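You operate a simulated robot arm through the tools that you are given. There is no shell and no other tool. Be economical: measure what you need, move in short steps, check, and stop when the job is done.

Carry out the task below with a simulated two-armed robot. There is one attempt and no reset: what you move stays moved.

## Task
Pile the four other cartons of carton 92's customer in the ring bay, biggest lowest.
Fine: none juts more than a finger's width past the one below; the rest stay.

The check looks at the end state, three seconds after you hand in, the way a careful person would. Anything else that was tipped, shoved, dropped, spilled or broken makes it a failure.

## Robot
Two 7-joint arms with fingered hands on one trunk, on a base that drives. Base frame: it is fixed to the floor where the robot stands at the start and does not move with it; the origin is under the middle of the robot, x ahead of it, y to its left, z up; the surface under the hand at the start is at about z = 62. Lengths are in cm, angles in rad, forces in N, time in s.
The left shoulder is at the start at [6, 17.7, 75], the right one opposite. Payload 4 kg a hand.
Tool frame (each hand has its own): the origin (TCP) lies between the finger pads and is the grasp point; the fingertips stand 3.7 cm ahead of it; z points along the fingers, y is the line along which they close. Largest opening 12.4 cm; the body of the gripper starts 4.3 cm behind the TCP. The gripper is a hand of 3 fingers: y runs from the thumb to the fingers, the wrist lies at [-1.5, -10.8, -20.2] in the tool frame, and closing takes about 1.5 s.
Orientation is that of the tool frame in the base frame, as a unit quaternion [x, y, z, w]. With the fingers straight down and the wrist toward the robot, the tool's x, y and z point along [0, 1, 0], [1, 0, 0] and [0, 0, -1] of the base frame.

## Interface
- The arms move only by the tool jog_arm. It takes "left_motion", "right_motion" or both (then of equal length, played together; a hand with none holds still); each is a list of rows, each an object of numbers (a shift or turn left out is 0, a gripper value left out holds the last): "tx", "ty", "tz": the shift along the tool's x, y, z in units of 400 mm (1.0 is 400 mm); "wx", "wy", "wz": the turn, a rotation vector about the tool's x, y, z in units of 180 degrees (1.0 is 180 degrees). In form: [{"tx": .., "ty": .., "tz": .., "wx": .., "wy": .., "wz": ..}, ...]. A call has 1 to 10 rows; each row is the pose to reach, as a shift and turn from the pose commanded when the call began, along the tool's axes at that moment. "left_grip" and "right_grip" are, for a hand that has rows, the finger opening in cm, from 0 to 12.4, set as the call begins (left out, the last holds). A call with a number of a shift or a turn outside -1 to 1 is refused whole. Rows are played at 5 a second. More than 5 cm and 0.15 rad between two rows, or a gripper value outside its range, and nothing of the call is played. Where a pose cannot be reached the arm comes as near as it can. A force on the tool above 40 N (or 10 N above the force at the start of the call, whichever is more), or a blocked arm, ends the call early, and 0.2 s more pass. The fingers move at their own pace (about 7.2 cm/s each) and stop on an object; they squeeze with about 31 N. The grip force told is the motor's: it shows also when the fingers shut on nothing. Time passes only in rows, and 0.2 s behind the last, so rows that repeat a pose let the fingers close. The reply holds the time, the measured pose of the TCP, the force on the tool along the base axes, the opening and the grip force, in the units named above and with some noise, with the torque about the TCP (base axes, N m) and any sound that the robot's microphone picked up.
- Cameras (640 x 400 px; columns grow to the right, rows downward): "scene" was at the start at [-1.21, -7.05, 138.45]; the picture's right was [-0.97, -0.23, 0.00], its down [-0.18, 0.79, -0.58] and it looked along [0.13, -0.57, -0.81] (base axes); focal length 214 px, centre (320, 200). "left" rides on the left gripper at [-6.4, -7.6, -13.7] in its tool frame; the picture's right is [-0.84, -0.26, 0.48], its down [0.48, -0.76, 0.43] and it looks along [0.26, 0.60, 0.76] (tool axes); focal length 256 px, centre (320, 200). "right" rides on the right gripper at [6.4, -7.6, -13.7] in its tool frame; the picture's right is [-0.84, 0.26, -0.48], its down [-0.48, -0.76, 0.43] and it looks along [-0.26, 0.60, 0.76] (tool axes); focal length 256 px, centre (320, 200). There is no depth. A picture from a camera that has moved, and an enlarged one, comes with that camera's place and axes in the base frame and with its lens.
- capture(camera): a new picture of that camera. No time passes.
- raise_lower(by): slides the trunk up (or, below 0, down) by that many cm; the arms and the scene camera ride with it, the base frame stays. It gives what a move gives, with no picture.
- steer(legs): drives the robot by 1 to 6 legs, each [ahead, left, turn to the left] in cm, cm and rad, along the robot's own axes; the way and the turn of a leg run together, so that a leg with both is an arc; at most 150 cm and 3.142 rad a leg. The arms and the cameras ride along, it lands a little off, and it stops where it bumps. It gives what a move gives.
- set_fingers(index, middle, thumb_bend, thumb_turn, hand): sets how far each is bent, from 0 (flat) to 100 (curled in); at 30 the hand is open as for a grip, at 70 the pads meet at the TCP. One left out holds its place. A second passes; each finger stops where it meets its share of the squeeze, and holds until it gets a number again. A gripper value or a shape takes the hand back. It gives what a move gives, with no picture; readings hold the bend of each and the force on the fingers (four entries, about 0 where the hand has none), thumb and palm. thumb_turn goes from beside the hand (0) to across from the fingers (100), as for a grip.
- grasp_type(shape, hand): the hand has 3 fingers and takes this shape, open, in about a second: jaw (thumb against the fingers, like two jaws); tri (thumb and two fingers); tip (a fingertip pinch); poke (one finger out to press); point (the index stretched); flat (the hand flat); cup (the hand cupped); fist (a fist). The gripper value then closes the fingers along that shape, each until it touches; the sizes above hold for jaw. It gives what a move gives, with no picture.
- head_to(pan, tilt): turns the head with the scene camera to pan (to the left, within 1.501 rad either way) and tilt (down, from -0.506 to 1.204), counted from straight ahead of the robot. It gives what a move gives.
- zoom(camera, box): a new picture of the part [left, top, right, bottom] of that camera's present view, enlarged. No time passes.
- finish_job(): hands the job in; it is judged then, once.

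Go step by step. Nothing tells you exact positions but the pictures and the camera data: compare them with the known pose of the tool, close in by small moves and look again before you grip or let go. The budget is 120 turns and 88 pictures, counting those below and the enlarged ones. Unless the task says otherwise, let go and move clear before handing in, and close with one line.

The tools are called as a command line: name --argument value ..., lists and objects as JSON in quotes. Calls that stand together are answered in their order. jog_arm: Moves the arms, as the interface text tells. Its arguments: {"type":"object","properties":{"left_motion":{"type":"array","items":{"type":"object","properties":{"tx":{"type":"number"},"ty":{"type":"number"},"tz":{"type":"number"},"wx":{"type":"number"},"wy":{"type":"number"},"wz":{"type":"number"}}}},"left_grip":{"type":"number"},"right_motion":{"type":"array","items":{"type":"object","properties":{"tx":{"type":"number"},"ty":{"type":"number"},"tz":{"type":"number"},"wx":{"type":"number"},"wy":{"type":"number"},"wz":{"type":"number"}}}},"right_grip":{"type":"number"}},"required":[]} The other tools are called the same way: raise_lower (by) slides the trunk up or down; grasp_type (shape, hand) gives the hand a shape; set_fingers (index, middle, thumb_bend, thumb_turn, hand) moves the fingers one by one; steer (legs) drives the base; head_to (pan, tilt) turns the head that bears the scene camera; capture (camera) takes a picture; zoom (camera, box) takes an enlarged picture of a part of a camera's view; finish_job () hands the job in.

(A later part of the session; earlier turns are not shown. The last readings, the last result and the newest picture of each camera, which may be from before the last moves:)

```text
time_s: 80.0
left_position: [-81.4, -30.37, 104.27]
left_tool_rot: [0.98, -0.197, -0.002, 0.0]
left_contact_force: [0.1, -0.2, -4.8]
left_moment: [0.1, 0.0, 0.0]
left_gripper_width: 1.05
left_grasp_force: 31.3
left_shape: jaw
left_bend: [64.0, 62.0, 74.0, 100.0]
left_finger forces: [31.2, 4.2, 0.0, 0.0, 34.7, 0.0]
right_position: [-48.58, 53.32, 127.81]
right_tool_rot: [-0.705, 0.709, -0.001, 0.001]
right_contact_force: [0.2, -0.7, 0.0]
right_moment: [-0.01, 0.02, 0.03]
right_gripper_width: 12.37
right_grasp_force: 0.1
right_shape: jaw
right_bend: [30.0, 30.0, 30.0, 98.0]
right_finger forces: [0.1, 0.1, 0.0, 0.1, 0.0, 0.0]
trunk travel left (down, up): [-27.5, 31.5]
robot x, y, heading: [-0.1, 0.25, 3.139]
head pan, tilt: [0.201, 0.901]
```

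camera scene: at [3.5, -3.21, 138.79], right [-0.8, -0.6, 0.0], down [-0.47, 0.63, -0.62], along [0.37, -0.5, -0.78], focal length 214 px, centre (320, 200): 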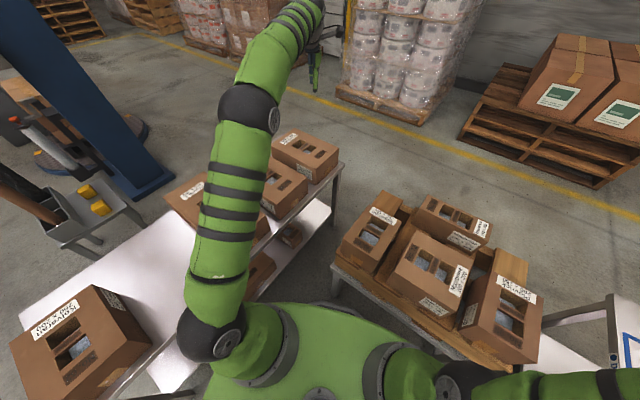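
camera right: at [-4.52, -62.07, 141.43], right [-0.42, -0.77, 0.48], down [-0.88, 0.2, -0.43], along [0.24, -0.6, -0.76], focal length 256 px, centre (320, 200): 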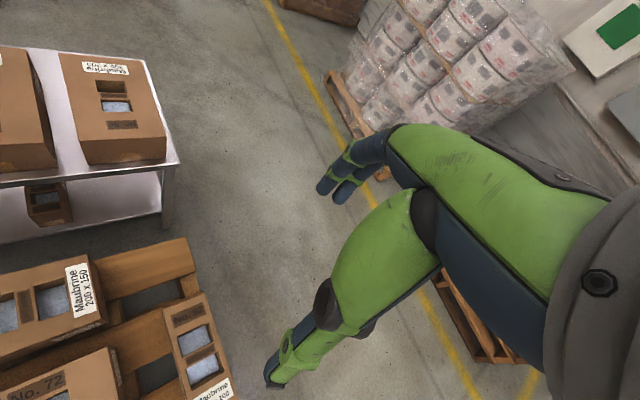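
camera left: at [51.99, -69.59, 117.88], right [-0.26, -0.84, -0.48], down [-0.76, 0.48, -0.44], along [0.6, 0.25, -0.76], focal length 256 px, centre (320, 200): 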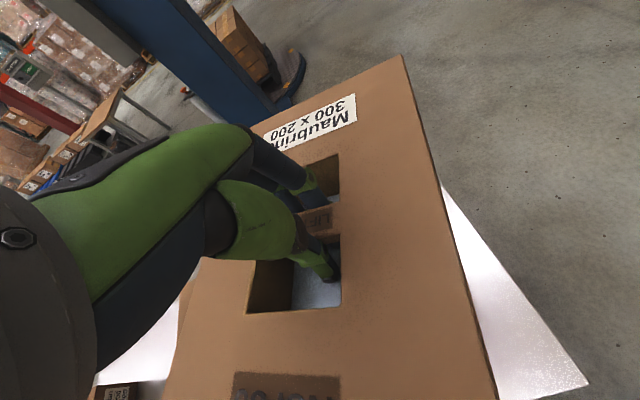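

jog_arm --left_motion '[{"tx": -0.034, "ty": -0.033, "wz": 0.0467}, {"tx": -0.068, "ty": -0.065, "wz": 0.0933}, {"tx": -0.103, "ty": -0.098, "wz": 0.14}, {"tx": -0.137, "ty": -0.13, "wz": 0.1867}, {"tx": -0.171, "ty": -0.163, "wz": 0.2333}, {"tx": -0.206, "ty": -0.195, "wz": 0.28}]'

capture --camera "left"

zoom --camera "scene" --box '[200, 30, 370, 220]'

```text
time_s: 81.4
left_position: [-86.13, -20.03, 104.36]
left_tool_rot: [0.803, -0.596, -0.001, 0.001]
left_contact_force: [0.2, 0.4, -4.6]
left_moment: [0.04, -0.04, 0.05]
left_gripper_width: 1.01
left_grasp_force: 31.1
left_shape: jaw
left_bend: [65.0, 62.0, 74.0, 100.0]
left_finger forces: [31.7, 4.0, 0.1, 0.1, 35.1, 0.1]
right_position: [-48.54, 53.35, 127.74]
right_tool_rot: [-0.706, 0.708, -0.001, 0.0]
right_contact_force: [-0.3, -1.2, 0.9]
right_moment: [-0.01, -0.01, -0.05]
right_gripper_width: 12.36
right_grasp_force: 0.1
right_shape: jaw
right_bend: [30.0, 30.0, 30.0, 98.0]
right_finger forces: [0.0, 0.1, 0.1, 0.0, 0.1, 0.0]
trunk travel left (down, up): [-27.5, 31.5]
robot x, y, heading: [0.11, -0.17, 3.14]
head pan, tilt: [0.201, 0.901]
```

```text
32 pictures are left
camera left: at [-80.6, -11.76, 117.89], right [0.0, 0.88, -0.48], down [0.87, -0.24, -0.44], along [-0.5, -0.42, -0.76], focal length 256 px, centre (320, 200)
```

left: 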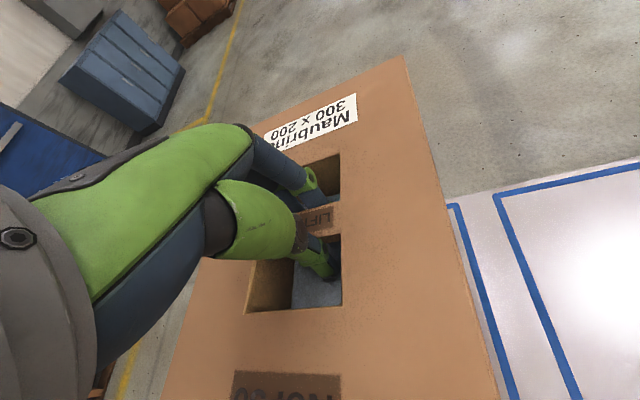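

```text
2.11 times, centred on (285, 125) of scene
camera zoom: at [-4.38, -1.41, 138.79], right [-0.2, 0.98, 0.0], down [0.77, 0.15, -0.62], along [-0.61, -0.12, -0.78], focal length 452 px, centre (394, 358)
```

zoom: 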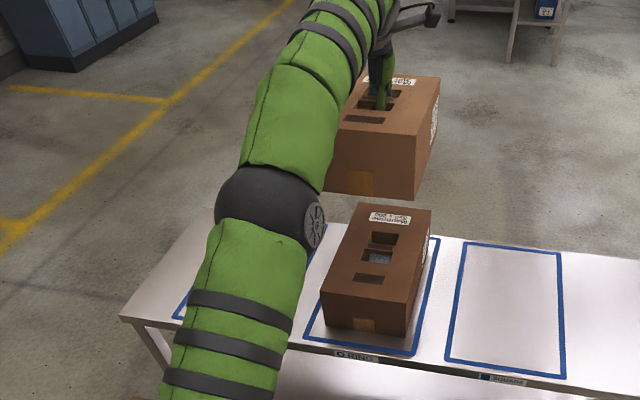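

Aligned over carton 29. Lower to just above it, with the same slight pitch correction, and check.

jog_arm --left_motion '[{"tz": 0.09, "wx": -0.0153, "wy": -0.0045}, {"tz": 0.18, "wx": -0.0153, "wy": -0.0045}, {"tz": 0.27, "wx": -0.0153, "wy": -0.0045}, {"tz": 0.36, "wx": -0.0153, "wy": -0.0045}, {"tz": 0.44, "wx": -0.0153, "wy": -0.0045}]'

zoom --camera "scene" --box '[230, 90, 360, 220]'

```text
time_s: 82.6
left_position: [-86.06, -20.07, 86.45]
left_tool_rot: [0.803, -0.596, -0.021, 0.015]
left_contact_force: [0.0, 0.5, -4.6]
left_moment: [0.04, -0.08, -0.02]
left_gripper_width: 1.03
left_grasp_force: 31.1
left_shape: jaw
left_bend: [65.0, 62.0, 74.0, 100.0]
left_finger forces: [31.1, 4.3, 0.0, 0.0, 34.9, 0.0]
right_position: [-48.48, 53.37, 127.82]
right_tool_rot: [-0.706, 0.708, 0.0, 0.001]
right_contact_force: [0.7, 0.2, -0.2]
right_moment: [0.03, 0.01, -0.03]
right_gripper_width: 12.36
right_grasp_force: 0.0
right_shape: jaw
right_bend: [30.0, 30.0, 30.0, 98.0]
right_finger forces: [0.0, 0.0, 0.0, 0.1, 0.0, 0.0]
trunk travel left (down, up): [-27.5, 31.5]
robot x, y, heading: [-0.14, 0.2, 3.144]
head pan, tilt: [0.201, 0.901]
```

```text
3.08 times, centred on (295, 155) of scene
camera zoom: at [-4.38, -1.42, 138.79], right [-0.2, 0.98, 0.0], down [0.77, 0.15, -0.62], along [-0.61, -0.12, -0.78], focal length 660 px, centre (397, 338)
```

zoom: 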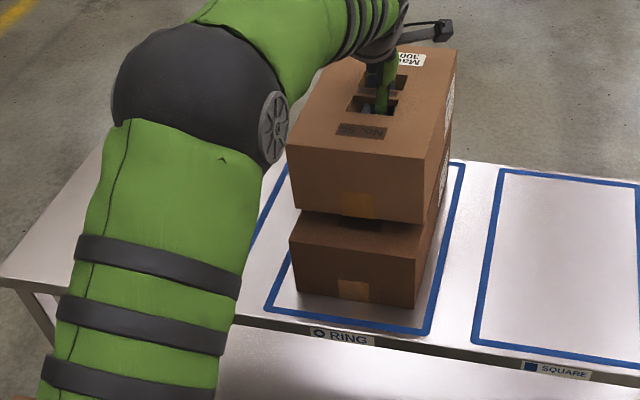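

Well aligned. Lower until contact, release, and withdraw.

jog_arm --left_motion '[{"tz": 0.02}, {"tz": 0.035}, {"tz": 0.05}, {"tz": 0.062}, {"tz": 0.074}, {"tz": 0.086}, {"tz": 0.098}]'

jog_arm --left_motion '[{"tz": -0.005}, {"tz": -0.005}, {"tz": -0.005}, {"tz": -0.005}, {"tz": -0.005}, {"tz": -0.005}]' --left_grip 4.9

```text
time_s: 84.2
left_position: [-86.4, -19.99, 83.52]
left_tool_rot: [0.803, -0.596, -0.025, 0.018]
left_contact_force: [7.1, -0.5, 25.7]
left_moment: [0.0, 0.34, 0.04]
left_gripper_width: 1.02
left_grasp_force: 30.7
left_shape: jaw
left_bend: [65.0, 62.0, 74.0, 100.0]
left_finger forces: [28.2, 2.2, 0.0, 0.0, 41.4, 0.0]
right_position: [-48.23, 53.36, 127.91]
right_tool_rot: [-0.706, 0.709, 0.0, -0.002]
right_contact_force: [0.6, 0.1, -0.2]
right_moment: [0.02, 0.02, 0.01]
right_gripper_width: 12.35
right_grasp_force: 0.1
right_shape: jaw
right_bend: [30.0, 30.0, 30.0, 98.0]
right_finger forces: [0.0, 0.0, 0.0, 0.0, 0.0, 0.0]
trunk travel left (down, up): [-27.5, 31.5]
robot x, y, heading: [0.14, 0.14, 3.139]
head pan, tilt: [0.201, 0.901]
```

```text
time_s: 85.6
left_position: [-86.28, -19.85, 83.14]
left_tool_rot: [0.803, -0.596, -0.022, 0.016]
left_contact_force: [-9.2, -3.1, 21.3]
left_moment: [-0.08, -0.01, -0.04]
left_gripper_width: 3.97
left_grasp_force: 0.0
left_shape: jaw
left_bend: [47.0, 50.0, 63.0, 100.0]
left_finger forces: [0.1, 0.1, 0.0, 0.0, 21.3, 0.0]
right_position: [-48.42, 53.41, 127.83]
right_tool_rot: [-0.706, 0.708, 0.0, 0.0]
right_contact_force: [-0.4, -0.3, 0.1]
right_moment: [-0.03, -0.04, -0.01]
right_gripper_width: 12.38
right_grasp_force: 0.0
right_shape: jaw
right_bend: [30.0, 30.0, 30.0, 98.0]
right_finger forces: [0.0, 0.0, 0.0, 0.1, 0.0, 0.0]
trunk travel left (down, up): [-27.5, 31.5]
robot x, y, heading: [-0.14, -0.27, 3.137]
head pan, tilt: [0.201, 0.901]
```

jog_arm --left_motion '[{"tz": -0.02}, {"tz": -0.04}, {"tz": -0.07}, {"tz": -0.12}, {"tz": -0.22}, {"tz": -0.32}, {"tz": -0.42}, {"tz": -0.52}]'

zoom --camera "scene" --box '[230, 90, 360, 220]'

```text
time_s: 87.4
left_position: [-85.24, -20.2, 103.73]
left_tool_rot: [0.802, -0.596, -0.021, 0.015]
left_contact_force: [0.8, -0.2, -0.2]
left_moment: [-0.05, 0.0, -0.01]
left_gripper_width: 4.89
left_grasp_force: 0.1
left_shape: jaw
left_bend: [47.0, 50.0, 59.0, 100.0]
left_finger forces: [0.0, 0.0, 0.0, 0.0, 0.0, 0.1]
right_position: [-48.53, 53.32, 127.72]
right_tool_rot: [-0.706, 0.708, 0.0, 0.0]
right_contact_force: [-0.3, 0.2, -0.8]
right_moment: [0.01, 0.0, 0.03]
right_gripper_width: 12.33
right_grasp_force: 0.0
right_shape: jaw
right_bend: [30.0, 30.0, 30.0, 98.0]
right_finger forces: [0.0, 0.0, 0.1, 0.1, 0.1, 0.0]
trunk travel left (down, up): [-27.5, 31.5]
robot x, y, heading: [-0.09, 0.1, 3.14]
head pan, tilt: [0.201, 0.901]
```

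```text
3.08 times, centred on (295, 155) of scene
camera zoom: at [-4.31, -1.41, 138.79], right [-0.2, 0.98, 0.0], down [0.77, 0.15, -0.62], along [-0.61, -0.12, -0.78], focal length 660 px, centre (397, 338)
```

zoom: 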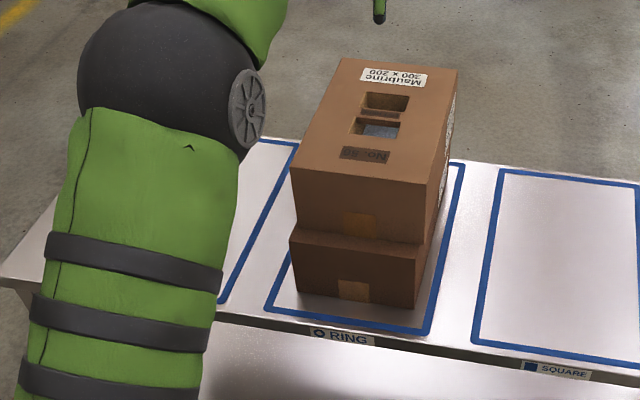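

Two cartons are stacked neatly, the top one's centre at (−87, −20) and its top at z≈84. Next is No. 72 on the pallet, close to the robot: I'll square the tool, pull the hand in, turn to heading ≈ −2.2 and back off 15 cm into free floor.

jog_arm --left_motion '[{"ty": -0.08, "wx": 0.008, "wy": 0.0023}, {"ty": -0.19, "wx": 0.016, "wy": 0.0046}, {"ty": -0.3, "wx": 0.016, "wy": 0.0046}, {"ty": -0.4, "wx": 0.016, "wy": 0.0046}]'

steer --legs '[[0, 0, 0.92], [-15, 0, 0]]'

head_to --pan 0.3 --tilt 0.95

capture --camera "scene"

capture --camera "left"

```text
time_s: 88.4
left_position: [-69.6, -15.43, 102.88]
left_tool_rot: [0.803, -0.596, 0.0, -0.001]
left_contact_force: [0.7, 0.0, -0.1]
left_moment: [0.0, 0.03, -0.03]
left_gripper_width: 4.9
left_grasp_force: 0.0
left_shape: jaw
left_bend: [47.0, 50.0, 59.0, 100.0]
left_finger forces: [0.1, 0.0, 0.1, 0.0, 0.0, 0.0]
right_position: [-48.41, 53.3, 127.73]
right_tool_rot: [-0.705, 0.709, 0.0, -0.001]
right_contact_force: [-0.4, -0.3, 0.6]
right_moment: [0.03, -0.01, -0.02]
right_gripper_width: 12.38
right_grasp_force: 0.1
right_shape: jaw
right_bend: [30.0, 30.0, 30.0, 98.0]
right_finger forces: [0.0, 0.1, 0.0, 0.1, 0.1, 0.0]
trunk travel left (down, up): [-27.5, 31.5]
robot x, y, heading: [-0.22, -0.15, 3.134]
head pan, tilt: [0.201, 0.901]
```

```text
time_s: 92.1
left_position: [-21.29, -52.72, 102.84]
left_tool_rot: [0.983, -0.181, -0.001, 0.001]
left_contact_force: [0.3, -0.6, -0.2]
left_moment: [0.01, 0.0, -0.01]
left_gripper_width: 4.9
left_grasp_force: 0.1
left_shape: jaw
left_bend: [47.0, 50.0, 59.0, 100.0]
left_finger forces: [0.0, 0.1, 0.1, 0.0, 0.0, 0.0]
right_position: [-62.72, 6.19, 127.87]
right_tool_rot: [0.946, -0.325, 0.0, 0.0]
right_contact_force: [0.7, -0.2, 0.4]
right_moment: [-0.02, -0.01, 0.0]
right_gripper_width: 12.35
right_grasp_force: 0.1
right_shape: jaw
right_bend: [30.0, 30.0, 30.0, 98.0]
right_finger forces: [0.1, 0.1, 0.0, 0.1, 0.1, 0.1]
trunk travel left (down, up): [-27.5, 31.5]
robot x, y, heading: [9.03, 11.74, -2.232]
head pan, tilt: [0.201, 0.901]
```

```text
time_s: 92.8
left_position: [-21.33, -52.81, 102.81]
left_tool_rot: [0.983, -0.182, 0.0, 0.0]
left_contact_force: [0.8, -0.4, 0.4]
left_moment: [0.0, 0.02, 0.02]
left_gripper_width: 4.9
left_grasp_force: 0.0
left_shape: jaw
left_bend: [47.0, 50.0, 59.0, 100.0]
left_finger forces: [0.0, 0.1, 0.0, 0.1, 0.0, 0.1]
right_position: [-62.64, 6.04, 127.88]
right_tool_rot: [0.946, -0.324, -0.001, -0.001]
right_contact_force: [1.1, -0.1, -0.2]
right_moment: [0.0, 0.0, 0.0]
right_gripper_width: 12.38
right_grasp_force: 0.0
right_shape: jaw
right_bend: [30.0, 30.0, 30.0, 98.0]
right_finger forces: [0.0, 0.0, 0.0, 0.0, 0.0, 0.0]
trunk travel left (down, up): [-27.5, 31.5]
robot x, y, heading: [9.51, 11.96, -2.233]
head pan, tilt: [0.3, 0.949]
```

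```text
28 pictures are left
camera scene: at [8.5, 7.39, 138.43], right [-0.94, 0.35, 0.0], down [0.29, 0.76, -0.58], along [-0.21, -0.54, -0.81], focal length 214 px, centre (320, 200)
```

scene: 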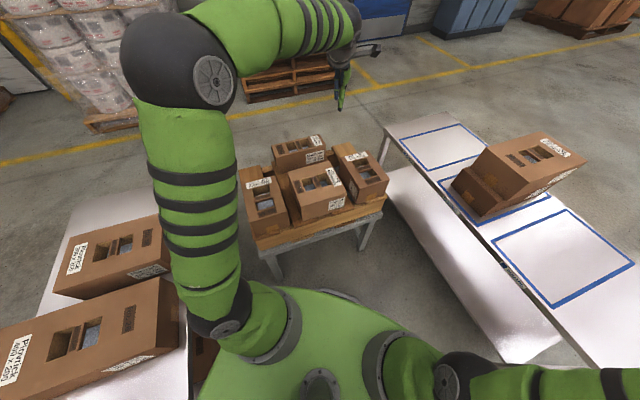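

```text
27 pictures are left
camera left: at [-24.49, -43.46, 116.4], right [-0.69, 0.54, -0.48], down [0.72, 0.54, -0.44], along [0.02, -0.65, -0.76], focal length 256 px, centre (320, 200)
```

left: 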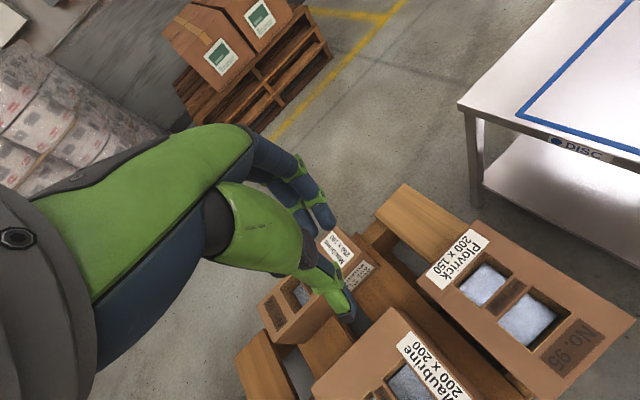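

zoom --camera "scene" --box '[230, 125, 400, 255]'

```text
3.08 times, centred on (315, 190) of scene
camera zoom: at [8.5, 7.39, 138.43], right [-0.94, 0.35, 0.0], down [0.29, 0.76, -0.58], along [-0.21, -0.54, -0.81], focal length 660 px, centre (335, 231)
```

zoom: 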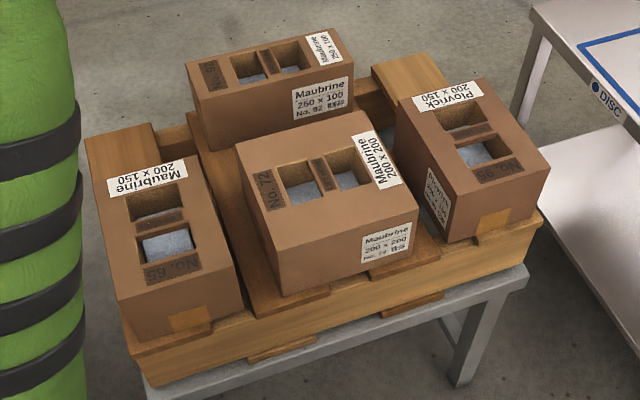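

Carton 92 is confirmed on its label, and 72's bar triangulates to ≈(−9.7, −43.8) with top z≈75. Rotate the left hand so its fingers point along −x and bring it above.

jog_arm --left_motion '[{"tx": 0.023, "ty": -0.037, "tz": 0.02, "wz": 0.0426}, {"tx": 0.046, "ty": -0.074, "tz": 0.05, "wz": 0.0851}, {"tx": 0.07, "ty": -0.111, "tz": 0.08, "wz": 0.1277}, {"tx": 0.093, "ty": -0.148, "tz": 0.1, "wz": 0.1702}, {"tx": 0.116, "ty": -0.186, "tz": 0.13, "wz": 0.2128}, {"tx": 0.139, "ty": -0.223, "tz": 0.15, "wz": 0.2553}, {"tx": 0.163, "ty": -0.26, "tz": 0.18, "wz": 0.2979}, {"tx": 0.186, "ty": -0.297, "tz": 0.21, "wz": 0.3404}, {"tx": 0.209, "ty": -0.334, "tz": 0.24, "wz": 0.383}]'

capture --camera "left"

```text
time_s: 94.8
left_position: [-8.64, -43.37, 93.31]
left_tool_rot: [0.708, -0.706, 0.0, 0.0]
left_contact_force: [0.2, -0.9, 0.3]
left_moment: [-0.02, 0.03, -0.03]
left_gripper_width: 4.89
left_grasp_force: 0.0
left_shape: jaw
left_bend: [47.0, 50.0, 59.0, 100.0]
left_finger forces: [0.0, 0.0, 0.0, 0.0, 0.0, 0.1]
right_position: [-62.69, 5.97, 127.84]
right_tool_rot: [0.946, -0.325, -0.001, -0.001]
right_contact_force: [-0.2, 0.5, -0.2]
right_moment: [0.01, 0.02, -0.02]
right_gripper_width: 12.36
right_grasp_force: 0.1
right_shape: jaw
right_bend: [30.0, 30.0, 30.0, 98.0]
right_finger forces: [0.1, 0.1, 0.0, 0.0, 0.0, 0.0]
trunk travel left (down, up): [-27.5, 31.5]
robot x, y, heading: [8.94, 11.91, -2.23]
head pan, tilt: [0.3, 0.949]
```

```text
25 pictures are left
camera left: at [-1.02, -36.94, 106.83], right [0.25, 0.84, -0.48], down [0.76, -0.48, -0.44], along [-0.6, -0.26, -0.76], focal length 256 px, centre (320, 200)
```

left: 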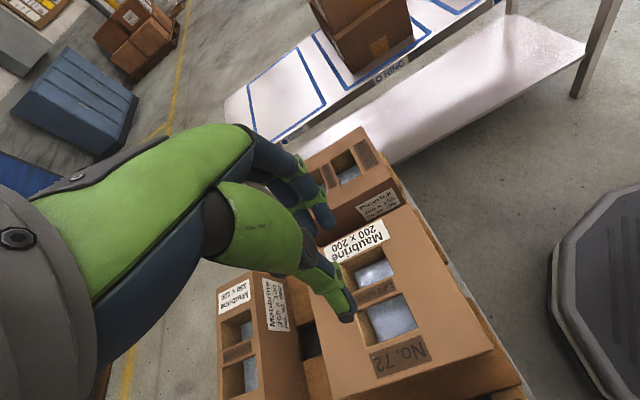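

zoom --camera "left" --box '[300, 190, 500, 390]'

```text
2.00 times, centred on (400, 290) of left
camera zoom: at [-1.02, -36.94, 106.83], right [0.25, 0.84, -0.48], down [0.76, -0.48, -0.44], along [-0.6, -0.26, -0.76], focal length 512 px, centre (160, 20)
```

zoom: 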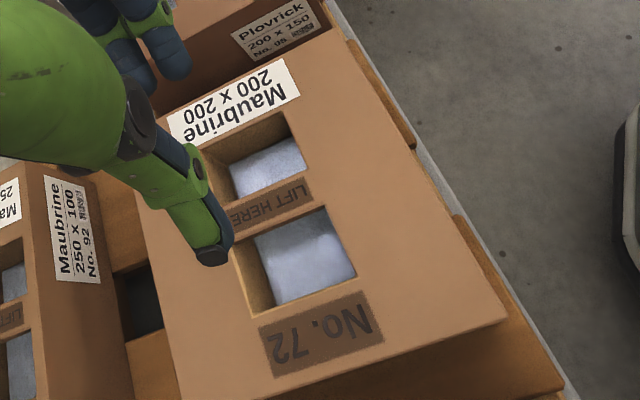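

72's bar measures centre ≈(−9.2, −44.8). Shift 0.8 cm and lower into its holes.

jog_arm --left_motion '[{"tx": 0.02, "tz": 0.1}, {"tx": 0.02, "tz": 0.2}, {"tx": 0.02, "tz": 0.28}, {"tx": 0.02, "tz": 0.33}, {"tx": 0.02, "tz": 0.37}, {"tx": 0.02, "tz": 0.4}, {"tx": 0.02, "tz": 0.425}, {"tx": 0.02, "tz": 0.445}]'

capture --camera "left"

```text
time_s: 96.6
left_position: [-8.68, -44.13, 75.38]
left_tool_rot: [0.708, -0.706, -0.001, 0.001]
left_contact_force: [-0.6, 0.2, 0.2]
left_moment: [0.0, 0.04, 0.0]
left_gripper_width: 4.87
left_grasp_force: 0.0
left_shape: jaw
left_bend: [47.0, 50.0, 59.0, 100.0]
left_finger forces: [0.1, 0.1, 0.0, 0.0, 0.2, 0.0]
right_position: [-62.71, 5.92, 127.88]
right_tool_rot: [0.946, -0.325, 0.0, 0.0]
right_contact_force: [0.1, 0.3, 0.0]
right_moment: [0.04, -0.01, 0.0]
right_gripper_width: 12.35
right_grasp_force: 0.0
right_shape: jaw
right_bend: [30.0, 30.0, 30.0, 98.0]
right_finger forces: [0.0, 0.0, 0.1, 0.0, 0.0, 0.0]
trunk travel left (down, up): [-27.5, 31.5]
robot x, y, heading: [8.79, 11.64, -2.23]
head pan, tilt: [0.3, 0.949]
```

```text
23 pictures are left
camera left: at [-1.13, -37.63, 89.04], right [0.25, 0.84, -0.48], down [0.76, -0.48, -0.44], along [-0.6, -0.26, -0.76], focal length 256 px, centre (320, 200)
```

left: 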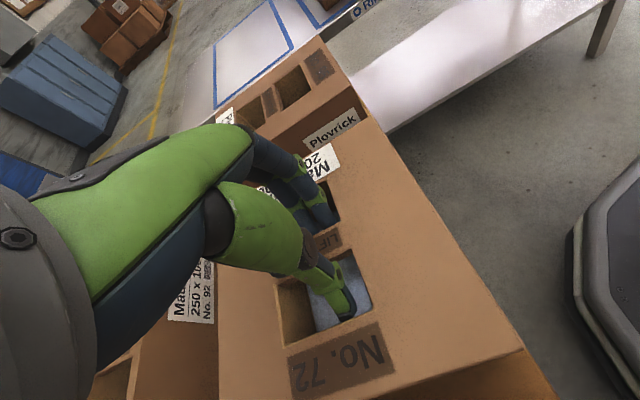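

In place without contact. To avoid the closing swing shoving the neighbours, I'll lift out, pre-turn the hand +0.29 rad, and re-enter.

jog_arm --left_motion '[{"tz": -0.06}, {"tz": -0.12}, {"tz": -0.12, "wz": -0.045}, {"tz": -0.12, "wz": -0.09}, {"tz": -0.08, "wz": -0.09}, {"tz": -0.05, "wz": -0.09}, {"tz": -0.02, "wz": -0.09}, {"tz": 0.0, "wz": -0.09}, {"tz": 0.015, "wz": -0.09}]'

capture --camera "left"

```text
time_s: 98.6
left_position: [-8.79, -44.04, 74.8]
left_tool_rot: [0.801, -0.599, -0.001, 0.001]
left_contact_force: [-2.2, -1.0, 1.8]
left_moment: [-0.05, 0.05, -0.01]
left_gripper_width: 4.94
left_grasp_force: 0.0
left_shape: jaw
left_bend: [47.0, 49.0, 59.0, 100.0]
left_finger forces: [0.1, 1.6, 0.0, 0.1, 0.0, 0.0]
right_position: [-62.73, 5.95, 127.82]
right_tool_rot: [0.946, -0.325, 0.0, -0.001]
right_contact_force: [0.2, -0.3, 0.6]
right_moment: [0.01, -0.01, 0.01]
right_gripper_width: 12.35
right_grasp_force: 0.1
right_shape: jaw
right_bend: [30.0, 30.0, 30.0, 98.0]
right_finger forces: [0.0, 0.0, 0.1, 0.0, 0.0, 0.0]
trunk travel left (down, up): [-27.5, 31.5]
robot x, y, heading: [8.82, 11.36, -2.232]
head pan, tilt: [0.3, 0.949]
```

```text
22 pictures are left
camera left: at [-3.26, -35.84, 88.35], right [0.01, 0.88, -0.48], down [0.86, -0.25, -0.44], along [-0.5, -0.41, -0.76], focal length 256 px, centre (320, 200)
```

left: 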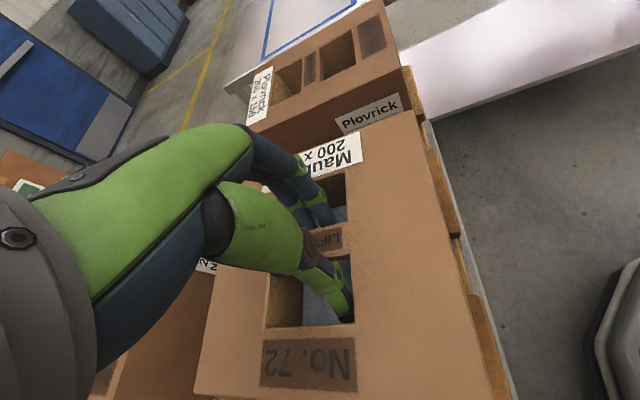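

jog_arm --left_motion '[{"tz": 0.005}, {"tz": 0.005}, {"tz": 0.005}, {"tz": 0.005}, {"tz": 0.005}, {"tz": 0.005}, {"tz": 0.005}, {"tz": 0.005}]' --left_grip 0

jog_arm --left_motion '[{"tz": -0.02}, {"tz": -0.05}]'

capture --camera "left"

```text
time_s: 100.4
left_position: [-8.69, -44.15, 74.53]
left_tool_rot: [0.801, -0.599, -0.001, 0.001]
left_contact_force: [0.1, 0.5, 0.6]
left_moment: [0.05, 0.16, -0.1]
left_gripper_width: 2.41
left_grasp_force: 30.5
left_shape: jaw
left_bend: [51.0, 51.0, 73.0, 100.0]
left_finger forces: [19.1, 9.9, 0.1, 0.0, 33.8, 0.0]
right_position: [-62.63, 6.05, 127.78]
right_tool_rot: [0.946, -0.325, 0.0, -0.002]
right_contact_force: [-0.5, 0.4, 0.3]
right_moment: [0.02, 0.01, 0.0]
right_gripper_width: 12.35
right_grasp_force: 0.0
right_shape: jaw
right_bend: [30.0, 30.0, 30.0, 98.0]
right_finger forces: [0.0, 0.0, 0.1, 0.1, 0.1, 0.0]
trunk travel left (down, up): [-27.5, 31.5]
robot x, y, heading: [9.31, 11.64, -2.234]
head pan, tilt: [0.3, 0.949]
```

```text
time_s: 101.0
left_position: [-8.73, -44.14, 76.58]
left_tool_rot: [0.8, -0.599, -0.001, 0.001]
left_contact_force: [-0.1, -0.2, -3.5]
left_moment: [0.04, -0.01, -0.03]
left_gripper_width: 2.17
left_grasp_force: 31.0
left_shape: jaw
left_bend: [51.0, 51.0, 74.0, 100.0]
left_finger forces: [23.6, 13.2, 0.1, 0.1, 35.8, 0.0]
right_position: [-62.83, 5.95, 127.79]
right_tool_rot: [0.946, -0.325, 0.001, 0.0]
right_contact_force: [0.2, 0.1, 0.1]
right_moment: [0.0, 0.02, 0.03]
right_gripper_width: 12.38
right_grasp_force: 0.0
right_shape: jaw
right_bend: [30.0, 30.0, 30.0, 98.0]
right_finger forces: [0.1, 0.0, 0.0, 0.0, 0.1, 0.1]
trunk travel left (down, up): [-27.5, 31.5]
robot x, y, heading: [9.16, 11.64, -2.234]
head pan, tilt: [0.3, 0.949]
```

```text
21 pictures are left
camera left: at [-3.18, -35.87, 90.15], right [0.01, 0.88, -0.48], down [0.87, -0.25, -0.44], along [-0.5, -0.41, -0.76], focal length 256 px, centre (320, 200)
```

left: 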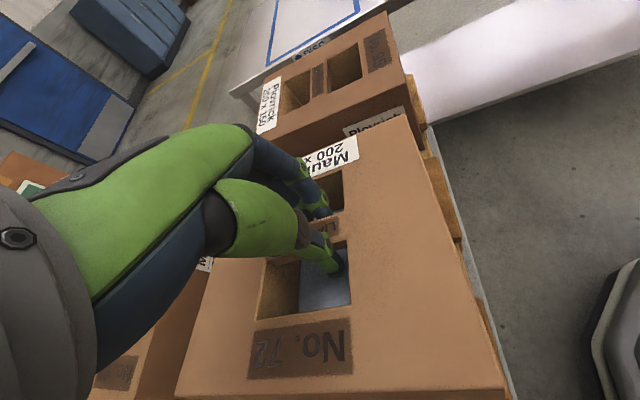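

Balanced grip, carton 72 free of the pallet with no swing. Lift high, turn to the bay and return the base to its starting spot.

jog_arm --left_motion '[{"tz": -0.09}, {"tz": -0.19}, {"tz": -0.29}, {"tz": -0.39}, {"tz": -0.49}, {"tz": -0.59}, {"tz": -0.69}, {"tz": -0.79}, {"tz": -0.88}]'

steer --legs '[[0, 0, -0.89], [9, 11.5, 0]]'

head_to --pan 0.2 --tilt 0.85

```text
time_s: 103.0
left_position: [-8.57, -44.23, 111.75]
left_tool_rot: [0.801, -0.599, 0.0, 0.0]
left_contact_force: [-0.6, 0.3, -4.1]
left_moment: [0.05, -0.03, -0.04]
left_gripper_width: 2.09
left_grasp_force: 31.6
left_shape: jaw
left_bend: [51.0, 51.0, 74.0, 100.0]
left_finger forces: [23.1, 12.8, 0.0, 0.0, 35.2, 0.1]
right_position: [-62.69, 6.01, 127.8]
right_tool_rot: [0.946, -0.325, 0.001, -0.001]
right_contact_force: [0.0, 0.6, 0.1]
right_moment: [0.02, -0.03, -0.03]
right_gripper_width: 12.38
right_grasp_force: 0.0
right_shape: jaw
right_bend: [30.0, 30.0, 30.0, 98.0]
right_finger forces: [0.1, 0.1, 0.0, 0.0, 0.1, 0.0]
trunk travel left (down, up): [-27.5, 31.5]
robot x, y, heading: [8.77, 11.29, -2.235]
head pan, tilt: [0.3, 0.949]
```

```text
time_s: 106.6
left_position: [-54.51, -21.31, 111.8]
left_tool_rot: [-0.463, 0.886, 0.001, 0.002]
left_contact_force: [-0.2, -0.9, -3.6]
left_moment: [0.03, -0.08, 0.01]
left_gripper_width: 2.09
left_grasp_force: 30.6
left_shape: jaw
left_bend: [51.0, 51.0, 74.0, 100.0]
left_finger forces: [23.1, 12.4, 0.0, 0.0, 35.2, 0.0]
right_position: [-49.28, 52.36, 127.77]
right_tool_rot: [0.712, -0.702, 0.001, -0.001]
right_contact_force: [0.0, -0.2, -1.1]
right_moment: [-0.02, -0.01, -0.01]
right_gripper_width: 12.39
right_grasp_force: 0.1
right_shape: jaw
right_bend: [30.0, 30.0, 30.0, 98.0]
right_finger forces: [0.1, 0.1, 0.0, 0.0, 0.0, 0.1]
trunk travel left (down, up): [-27.5, 31.5]
robot x, y, heading: [0.28, -0.25, -3.126]
head pan, tilt: [0.3, 0.949]
```

```text
time_s: 107.3
left_position: [-54.56, -21.23, 111.69]
left_tool_rot: [-0.463, 0.886, -0.001, 0.0]
left_contact_force: [0.0, 0.3, -3.5]
left_moment: [0.02, -0.05, 0.0]
left_gripper_width: 2.08
left_grasp_force: 30.7
left_shape: jaw
left_bend: [51.0, 51.0, 74.0, 100.0]
left_finger forces: [23.0, 12.4, 0.0, 0.0, 35.1, 0.0]
right_position: [-49.17, 52.35, 127.78]
right_tool_rot: [0.712, -0.702, 0.001, 0.0]
right_contact_force: [0.1, -0.1, -0.3]
right_moment: [-0.05, 0.01, 0.01]
right_gripper_width: 12.34
right_grasp_force: 0.1
right_shape: jaw
right_bend: [30.0, 30.0, 30.0, 98.0]
right_finger forces: [0.0, 0.0, 0.0, 0.0, 0.0, 0.1]
trunk travel left (down, up): [-27.5, 31.5]
robot x, y, heading: [0.32, -0.21, -3.126]
head pan, tilt: [0.201, 0.85]
```

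jog_arm --left_motion '[{"tx": 0.06, "ty": 0.097, "wz": -0.0396}, {"tx": 0.12, "ty": 0.194, "wz": -0.0791}, {"tx": 0.18, "ty": 0.29, "wz": -0.1187}, {"tx": 0.24, "ty": 0.387, "wz": -0.158}, {"tx": 0.3, "ty": 0.484, "wz": -0.198}, {"tx": 0.36, "ty": 0.581, "wz": -0.2374}, {"tx": 0.42, "ty": 0.678, "wz": -0.277}]'

capture --camera "left"

zoom --camera "scene" --box '[230, 40, 370, 220]'

```text
time_s: 108.9
left_position: [-81.5, -18.01, 109.56]
left_tool_rot: [0.794, -0.608, 0.0, 0.001]
left_contact_force: [0.9, 1.1, -3.2]
left_moment: [0.01, 0.01, 0.09]
left_gripper_width: 2.0
left_grasp_force: 31.2
left_shape: jaw
left_bend: [51.0, 52.0, 74.0, 100.0]
left_finger forces: [23.5, 12.2, 0.0, 0.1, 36.7, 0.0]
left hand out of reach, approached as far as the arm can: row 7
right_position: [-48.89, 52.61, 128.02]
right_tool_rot: [0.711, -0.703, -0.001, 0.001]
right_contact_force: [0.4, 0.7, -0.7]
right_moment: [0.0, 0.05, 0.06]
right_gripper_width: 12.36
right_grasp_force: 0.1
right_shape: jaw
right_bend: [30.0, 30.0, 30.0, 98.0]
right_finger forces: [0.0, 0.1, 0.0, 0.0, 0.1, 0.0]
trunk travel left (down, up): [-27.5, 31.5]
robot x, y, heading: [0.4, -0.08, -3.129]
head pan, tilt: [0.201, 0.85]
```

```text
20 pictures are left
camera left: at [-75.71, -9.86, 123.15], right [0.03, 0.88, -0.48], down [0.86, -0.27, -0.44], along [-0.51, -0.4, -0.76], focal length 256 px, centre (320, 200)
```

left: 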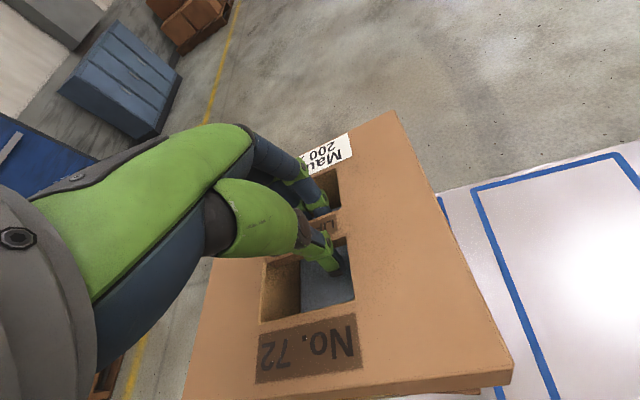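

```text
2.22 times, centred on (300, 130) of scene
camera zoom: at [-3.96, -1.39, 139.2], right [-0.21, 0.98, 0.0], down [0.73, 0.16, -0.66], along [-0.65, -0.14, -0.75], focal length 477 px, centre (364, 356)
```

zoom: 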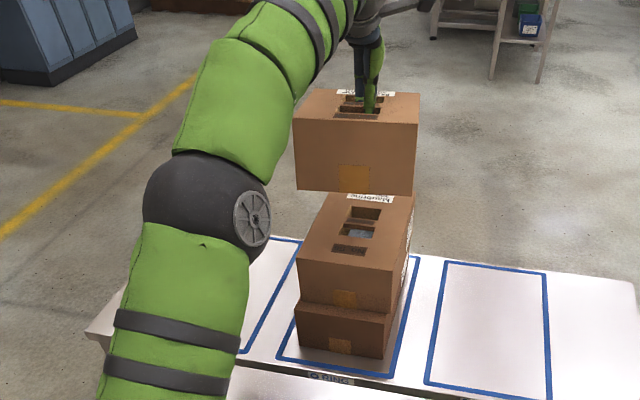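

Just out of reach this high, and the carton is about +0.11 rad off. Drive ahead 10 cm and then correct.

steer --legs '[[10, 0, 0]]'

```text
time_s: 110.0
left_position: [-91.81, -18.29, 109.19]
left_tool_rot: [0.793, -0.609, 0.001, -0.001]
left_contact_force: [-0.5, -0.8, -3.6]
left_moment: [0.07, -0.04, 0.02]
left_gripper_width: 2.0
left_grasp_force: 31.5
left_shape: jaw
left_bend: [51.0, 52.0, 74.0, 100.0]
left_finger forces: [23.3, 12.3, 0.0, 0.1, 36.5, 0.0]
right_position: [-59.38, 52.28, 127.67]
right_tool_rot: [0.712, -0.702, 0.001, -0.001]
right_contact_force: [-0.7, -0.5, 0.4]
right_moment: [0.0, -0.02, 0.02]
right_gripper_width: 12.4
right_grasp_force: 0.0
right_shape: jaw
right_bend: [30.0, 30.0, 30.0, 98.0]
right_finger forces: [0.0, 0.0, 0.0, 0.1, 0.0, 0.1]
trunk travel left (down, up): [-27.5, 31.5]
robot x, y, heading: [-9.84, -0.2, -3.127]
head pan, tilt: [0.201, 0.85]
```

jog_arm --left_motion '[{"tx": 0.02, "ty": -0.045, "tz": 0.03, "wz": 0.012}, {"tx": 0.04, "ty": -0.09, "tz": 0.06, "wz": 0.024}, {"tx": 0.062, "ty": -0.134, "tz": 0.1, "wz": 0.035}]'

zoom --camera "scene" --box '[240, 60, 400, 250]'

capture --camera "left"

```text
time_s: 110.8
left_position: [-85.96, -19.57, 105.24]
left_tool_rot: [0.758, -0.652, 0.0, 0.0]
left_contact_force: [0.3, 0.2, -4.7]
left_moment: [0.01, -0.04, -0.02]
left_gripper_width: 2.0
left_grasp_force: 31.2
left_shape: jaw
left_bend: [51.0, 52.0, 74.0, 100.0]
left_finger forces: [23.4, 12.2, 0.0, 0.1, 36.7, 0.1]
right_position: [-59.34, 52.32, 127.64]
right_tool_rot: [0.712, -0.702, 0.0, 0.0]
right_contact_force: [0.2, -0.7, 0.5]
right_moment: [-0.03, 0.0, 0.03]
right_gripper_width: 12.37
right_grasp_force: 0.1
right_shape: jaw
right_bend: [30.0, 30.0, 30.0, 98.0]
right_finger forces: [0.1, 0.0, 0.0, 0.0, 0.1, 0.1]
trunk travel left (down, up): [-27.5, 31.5]
robot x, y, heading: [-10.03, -0.22, -3.125]
head pan, tilt: [0.201, 0.85]
```

```text
2.11 times, centred on (320, 155) of scene
camera zoom: at [-14.34, -1.67, 139.18], right [-0.21, 0.98, 0.0], down [0.73, 0.16, -0.66], along [-0.64, -0.14, -0.75], focal length 452 px, centre (320, 295)
```

zoom: 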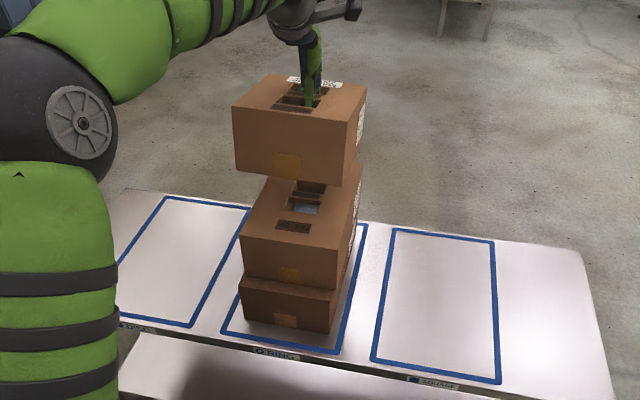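

```text
17 pictures are left
camera left: at [-79.39, -11.99, 118.85], right [0.13, 0.87, -0.48], down [0.82, -0.36, -0.43], along [-0.55, -0.34, -0.76], focal length 256 px, centre (320, 200)
```

left: 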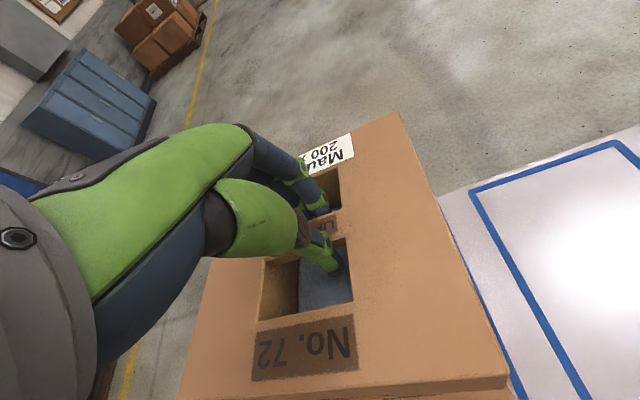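

Nearly square; needs −1.5 x, +0.4 y, and a pitch correction since the far side droops. Then lower to just above carton 56.

jog_arm --left_motion '[{"tx": -0.008, "ty": 0.018, "tz": 0.03, "wx": -0.0125, "wy": -0.0019, "wz": -0.005}, {"tx": -0.0155, "ty": 0.0355, "tz": 0.07, "wx": -0.025, "wy": -0.0038, "wz": -0.01}, {"tx": -0.0155, "ty": 0.0355, "tz": 0.12, "wx": -0.025, "wy": -0.0038, "wz": -0.01}, {"tx": -0.0155, "ty": 0.0355, "tz": 0.155, "wx": -0.025, "wy": -0.0038, "wz": -0.01}]'

zoom --camera "scene" --box '[240, 80, 400, 250]'

```text
time_s: 111.8
left_position: [-87.42, -18.98, 99.1]
left_tool_rot: [0.768, -0.639, -0.031, 0.026]
left_contact_force: [0.7, 0.5, -3.1]
left_moment: [0.05, -0.08, 0.03]
left_gripper_width: 1.99
left_grasp_force: 30.8
left_shape: jaw
left_bend: [51.0, 52.0, 74.0, 100.0]
left_finger forces: [23.5, 11.8, 0.0, 0.1, 36.8, 0.0]
right_position: [-59.32, 52.27, 127.94]
right_tool_rot: [0.712, -0.702, 0.0, -0.001]
right_contact_force: [-0.3, 0.5, 0.3]
right_moment: [0.05, -0.02, 0.0]
right_gripper_width: 12.38
right_grasp_force: 0.1
right_shape: jaw
right_bend: [30.0, 30.0, 30.0, 98.0]
right_finger forces: [0.1, 0.0, 0.1, 0.1, 0.0, 0.0]
trunk travel left (down, up): [-27.5, 31.5]
robot x, y, heading: [-9.34, -0.58, -3.128]
head pan, tilt: [0.201, 0.85]
```

```text
2.35 times, centred on (320, 165) of scene
camera zoom: at [-14.36, -1.67, 139.18], right [-0.21, 0.98, 0.0], down [0.73, 0.16, -0.66], along [-0.64, -0.14, -0.75], focal length 505 px, centre (320, 282)
```

zoom: 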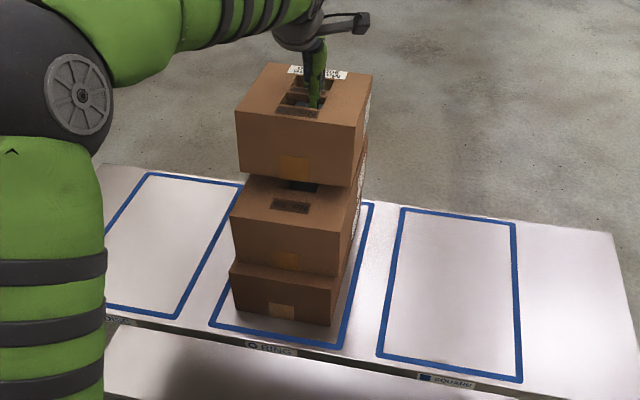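

Well placed above 56. Lower to contact.

jog_arm --left_motion '[{"tz": 0.02}, {"tz": 0.04}, {"tz": 0.055}, {"tz": 0.07}, {"tz": 0.085}, {"tz": 0.1}, {"tz": 0.115}, {"tz": 0.13}]'

zoom --camera "scene" --box '[240, 80, 400, 250]'

```text
time_s: 113.5
left_position: [-87.72, -18.87, 95.87]
left_tool_rot: [0.767, -0.639, -0.04, 0.03]
left_contact_force: [5.3, -0.5, 15.3]
left_moment: [0.08, 0.17, 0.0]
left_gripper_width: 1.93
left_grasp_force: 31.0
left_shape: jaw
left_bend: [51.0, 52.0, 74.0, 100.0]
left_finger forces: [23.7, 11.3, 0.0, 0.1, 51.0, 0.0]
right_position: [-59.15, 52.16, 127.77]
right_tool_rot: [0.713, -0.701, 0.0, 0.0]
right_contact_force: [0.2, -0.2, -0.4]
right_moment: [0.01, 0.0, 0.0]
right_gripper_width: 12.38
right_grasp_force: 0.0
right_shape: jaw
right_bend: [30.0, 30.0, 30.0, 98.0]
right_finger forces: [0.0, 0.0, 0.1, 0.0, 0.0, 0.0]
trunk travel left (down, up): [-27.5, 31.5]
robot x, y, heading: [-9.79, -0.26, -3.122]
head pan, tilt: [0.201, 0.85]
stopped in row 8 (left hand): the force on the tool passed its limit at 44 N (the readings are from after the stop); the commanded pose is now the measured one
```

```text
2.35 times, centred on (320, 165) of scene
camera zoom: at [-14.17, -1.64, 139.18], right [-0.21, 0.98, 0.0], down [0.73, 0.16, -0.66], along [-0.65, -0.14, -0.75], focal length 505 px, centre (320, 282)
```

zoom: 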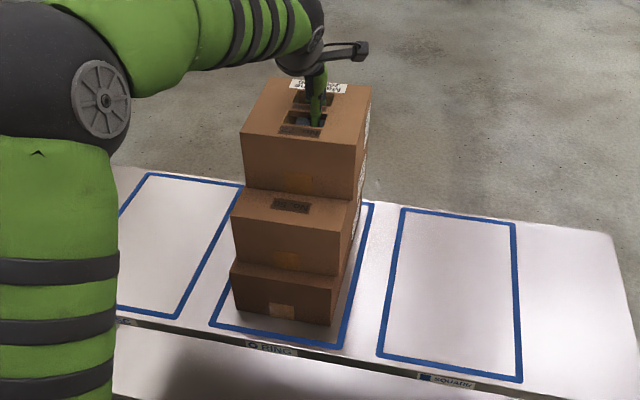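

jog_arm --left_motion '[{"tz": -0.008}, {"tz": -0.008}, {"tz": -0.008}, {"tz": -0.008}, {"tz": -0.008}, {"tz": -0.008}]' --left_grip 4.9

jog_arm --left_motion '[{"tz": -0.03}, {"tz": -0.06}, {"tz": -0.1}, {"tz": -0.16}, {"tz": -0.24}, {"tz": -0.32}]'

zoom --camera "scene" --box '[240, 80, 400, 250]'

```text
time_s: 114.9
left_position: [-87.85, -18.94, 95.62]
left_tool_rot: [0.768, -0.639, -0.037, 0.028]
left_contact_force: [1.1, -0.1, 0.3]
left_moment: [-0.01, 0.01, 0.01]
left_gripper_width: 4.88
left_grasp_force: 0.0
left_shape: jaw
left_bend: [47.0, 50.0, 59.0, 100.0]
left_finger forces: [0.1, 0.1, 0.0, 0.0, 0.0, 0.0]
right_position: [-59.27, 52.37, 127.8]
right_tool_rot: [0.712, -0.702, 0.001, 0.0]
right_contact_force: [-0.2, -0.7, 1.0]
right_moment: [0.02, -0.01, -0.02]
right_gripper_width: 12.39
right_grasp_force: 0.1
right_shape: jaw
right_bend: [30.0, 30.0, 30.0, 98.0]
right_finger forces: [0.0, 0.0, 0.0, 0.1, 0.1, 0.0]
trunk travel left (down, up): [-27.5, 31.5]
robot x, y, heading: [-10.2, -0.21, -3.13]
head pan, tilt: [0.201, 0.85]
```

```text
time_s: 116.3
left_position: [-86.74, -18.83, 108.44]
left_tool_rot: [0.767, -0.639, -0.037, 0.028]
left_contact_force: [-0.1, 0.2, 0.2]
left_moment: [-0.01, 0.0, -0.01]
left_gripper_width: 4.86
left_grasp_force: 0.2
left_shape: jaw
left_bend: [47.0, 50.0, 59.0, 100.0]
left_finger forces: [0.1, 0.1, 0.0, 0.0, 0.0, 0.0]
right_position: [-59.16, 52.27, 127.64]
right_tool_rot: [0.711, -0.703, 0.001, -0.001]
right_contact_force: [1.4, 0.3, -0.4]
right_moment: [0.01, -0.02, -0.02]
right_gripper_width: 12.39
right_grasp_force: 0.1
right_shape: jaw
right_bend: [30.0, 30.0, 30.0, 98.0]
right_finger forces: [0.0, 0.0, 0.0, 0.1, 0.0, 0.0]
trunk travel left (down, up): [-27.5, 31.5]
robot x, y, heading: [-9.66, 0.23, -3.126]
head pan, tilt: [0.201, 0.85]
```

```text
2.35 times, centred on (320, 165) of scene
camera zoom: at [-14.3, -1.66, 139.18], right [-0.21, 0.98, 0.0], down [0.73, 0.16, -0.66], along [-0.64, -0.14, -0.75], focal length 505 px, centre (320, 282)
```

zoom: 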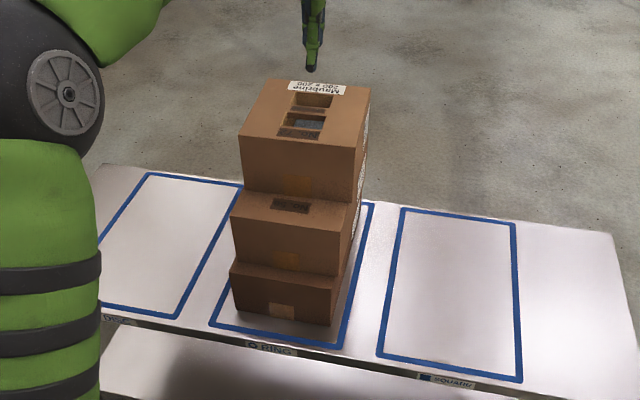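

Three are stacked cleanly (72's centre ≈(−87.5, −19.8), top z≈95.7). Last one is 68 (200 x 150): raise, square the tool, back off, turn to heading ≈ −1.7 and back away from the pallet.

jog_arm --left_motion '[{"tz": -0.06, "wx": 0.0144, "wy": 0.0034}, {"tz": -0.1, "wx": 0.0287, "wy": 0.0067}]'

steer --legs '[[-10, 0, 0], [0, 0, 1.4], [-15, 0, 0]]'

head_to --pan 0.3 --tilt 0.95

zoom --camera "scene" --box '[200, 100, 440, 280]'

```text
time_s: 116.9
left_position: [-86.23, -18.81, 112.52]
left_tool_rot: [0.768, -0.64, 0.0, 0.001]
left_contact_force: [0.0, 0.2, -0.5]
left_moment: [0.0, -0.01, -0.04]
left_gripper_width: 4.87
left_grasp_force: 0.0
left_shape: jaw
left_bend: [47.0, 50.0, 59.0, 100.0]
left_finger forces: [0.0, 0.1, 0.1, 0.0, 0.0, 0.1]
right_position: [-59.27, 52.29, 127.6]
right_tool_rot: [0.712, -0.702, 0.001, -0.001]
right_contact_force: [0.5, -0.1, -0.1]
right_moment: [-0.02, -0.02, -0.04]
right_gripper_width: 12.37
right_grasp_force: 0.1
right_shape: jaw
right_bend: [30.0, 30.0, 30.0, 98.0]
right_finger forces: [0.0, 0.1, 0.1, 0.0, 0.0, 0.0]
trunk travel left (down, up): [-27.5, 31.5]
robot x, y, heading: [-10.07, 0.07, -3.127]
head pan, tilt: [0.201, 0.85]
```

```text
time_s: 122.4
left_position: [6.99, -63.75, 112.54]
left_tool_rot: [1.0, -0.001, 0.0, 0.001]
left_contact_force: [0.2, -0.8, 0.4]
left_moment: [-0.03, 0.04, 0.02]
left_gripper_width: 4.88
left_grasp_force: 0.0
left_shape: jaw
left_bend: [47.0, 50.0, 59.0, 100.0]
left_finger forces: [0.0, 0.0, 0.0, 0.0, 0.0, 0.0]
right_position: [-58.17, -24.17, 127.87]
right_tool_rot: [0.996, -0.086, 0.0, 0.0]
right_contact_force: [-0.9, -0.8, -0.6]
right_moment: [-0.02, -0.05, 0.0]
right_gripper_width: 12.37
right_grasp_force: 0.0
right_shape: jaw
right_bend: [30.0, 30.0, 30.0, 98.0]
right_finger forces: [0.0, 0.0, 0.0, 0.0, 0.0, 0.0]
trunk travel left (down, up): [-27.5, 31.5]
robot x, y, heading: [2.48, 14.74, -1.741]
head pan, tilt: [0.201, 0.85]
```

```text
time_s: 123.0
left_position: [6.99, -63.8, 112.42]
left_tool_rot: [1.0, -0.001, 0.0, 0.001]
left_contact_force: [0.0, -0.4, 0.5]
left_moment: [-0.01, 0.04, 0.02]
left_gripper_width: 4.88
left_grasp_force: 0.1
left_shape: jaw
left_bend: [47.0, 50.0, 59.0, 100.0]
left_finger forces: [0.0, 0.1, 0.0, 0.1, 0.1, 0.0]
right_position: [-58.08, -24.19, 127.74]
right_tool_rot: [0.996, -0.085, -0.001, -0.001]
right_contact_force: [-0.4, -0.3, -0.2]
right_moment: [0.0, 0.0, 0.02]
right_gripper_width: 12.38
right_grasp_force: 0.1
right_shape: jaw
right_bend: [30.0, 30.0, 30.0, 98.0]
right_finger forces: [0.0, 0.0, 0.1, 0.0, 0.0, 0.0]
trunk travel left (down, up): [-27.5, 31.5]
robot x, y, heading: [2.23, 14.78, -1.742]
head pan, tilt: [0.3, 0.949]
```

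```text
2.22 times, centred on (320, 190) of scene
camera zoom: at [4.03, 10.61, 138.43], right [-0.99, -0.13, 0.0], down [-0.11, 0.81, -0.58], along [0.08, -0.58, -0.81], focal length 477 px, centre (320, 222)
```

zoom: 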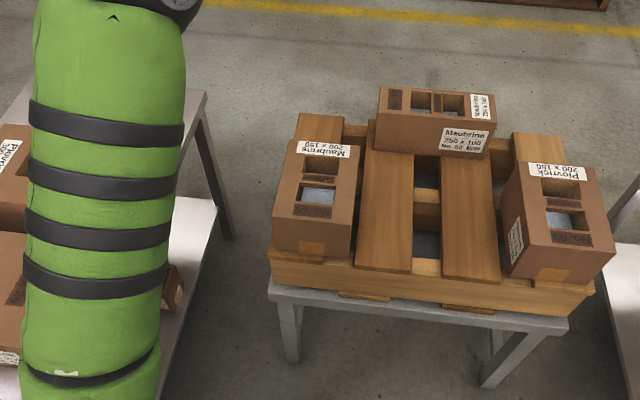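

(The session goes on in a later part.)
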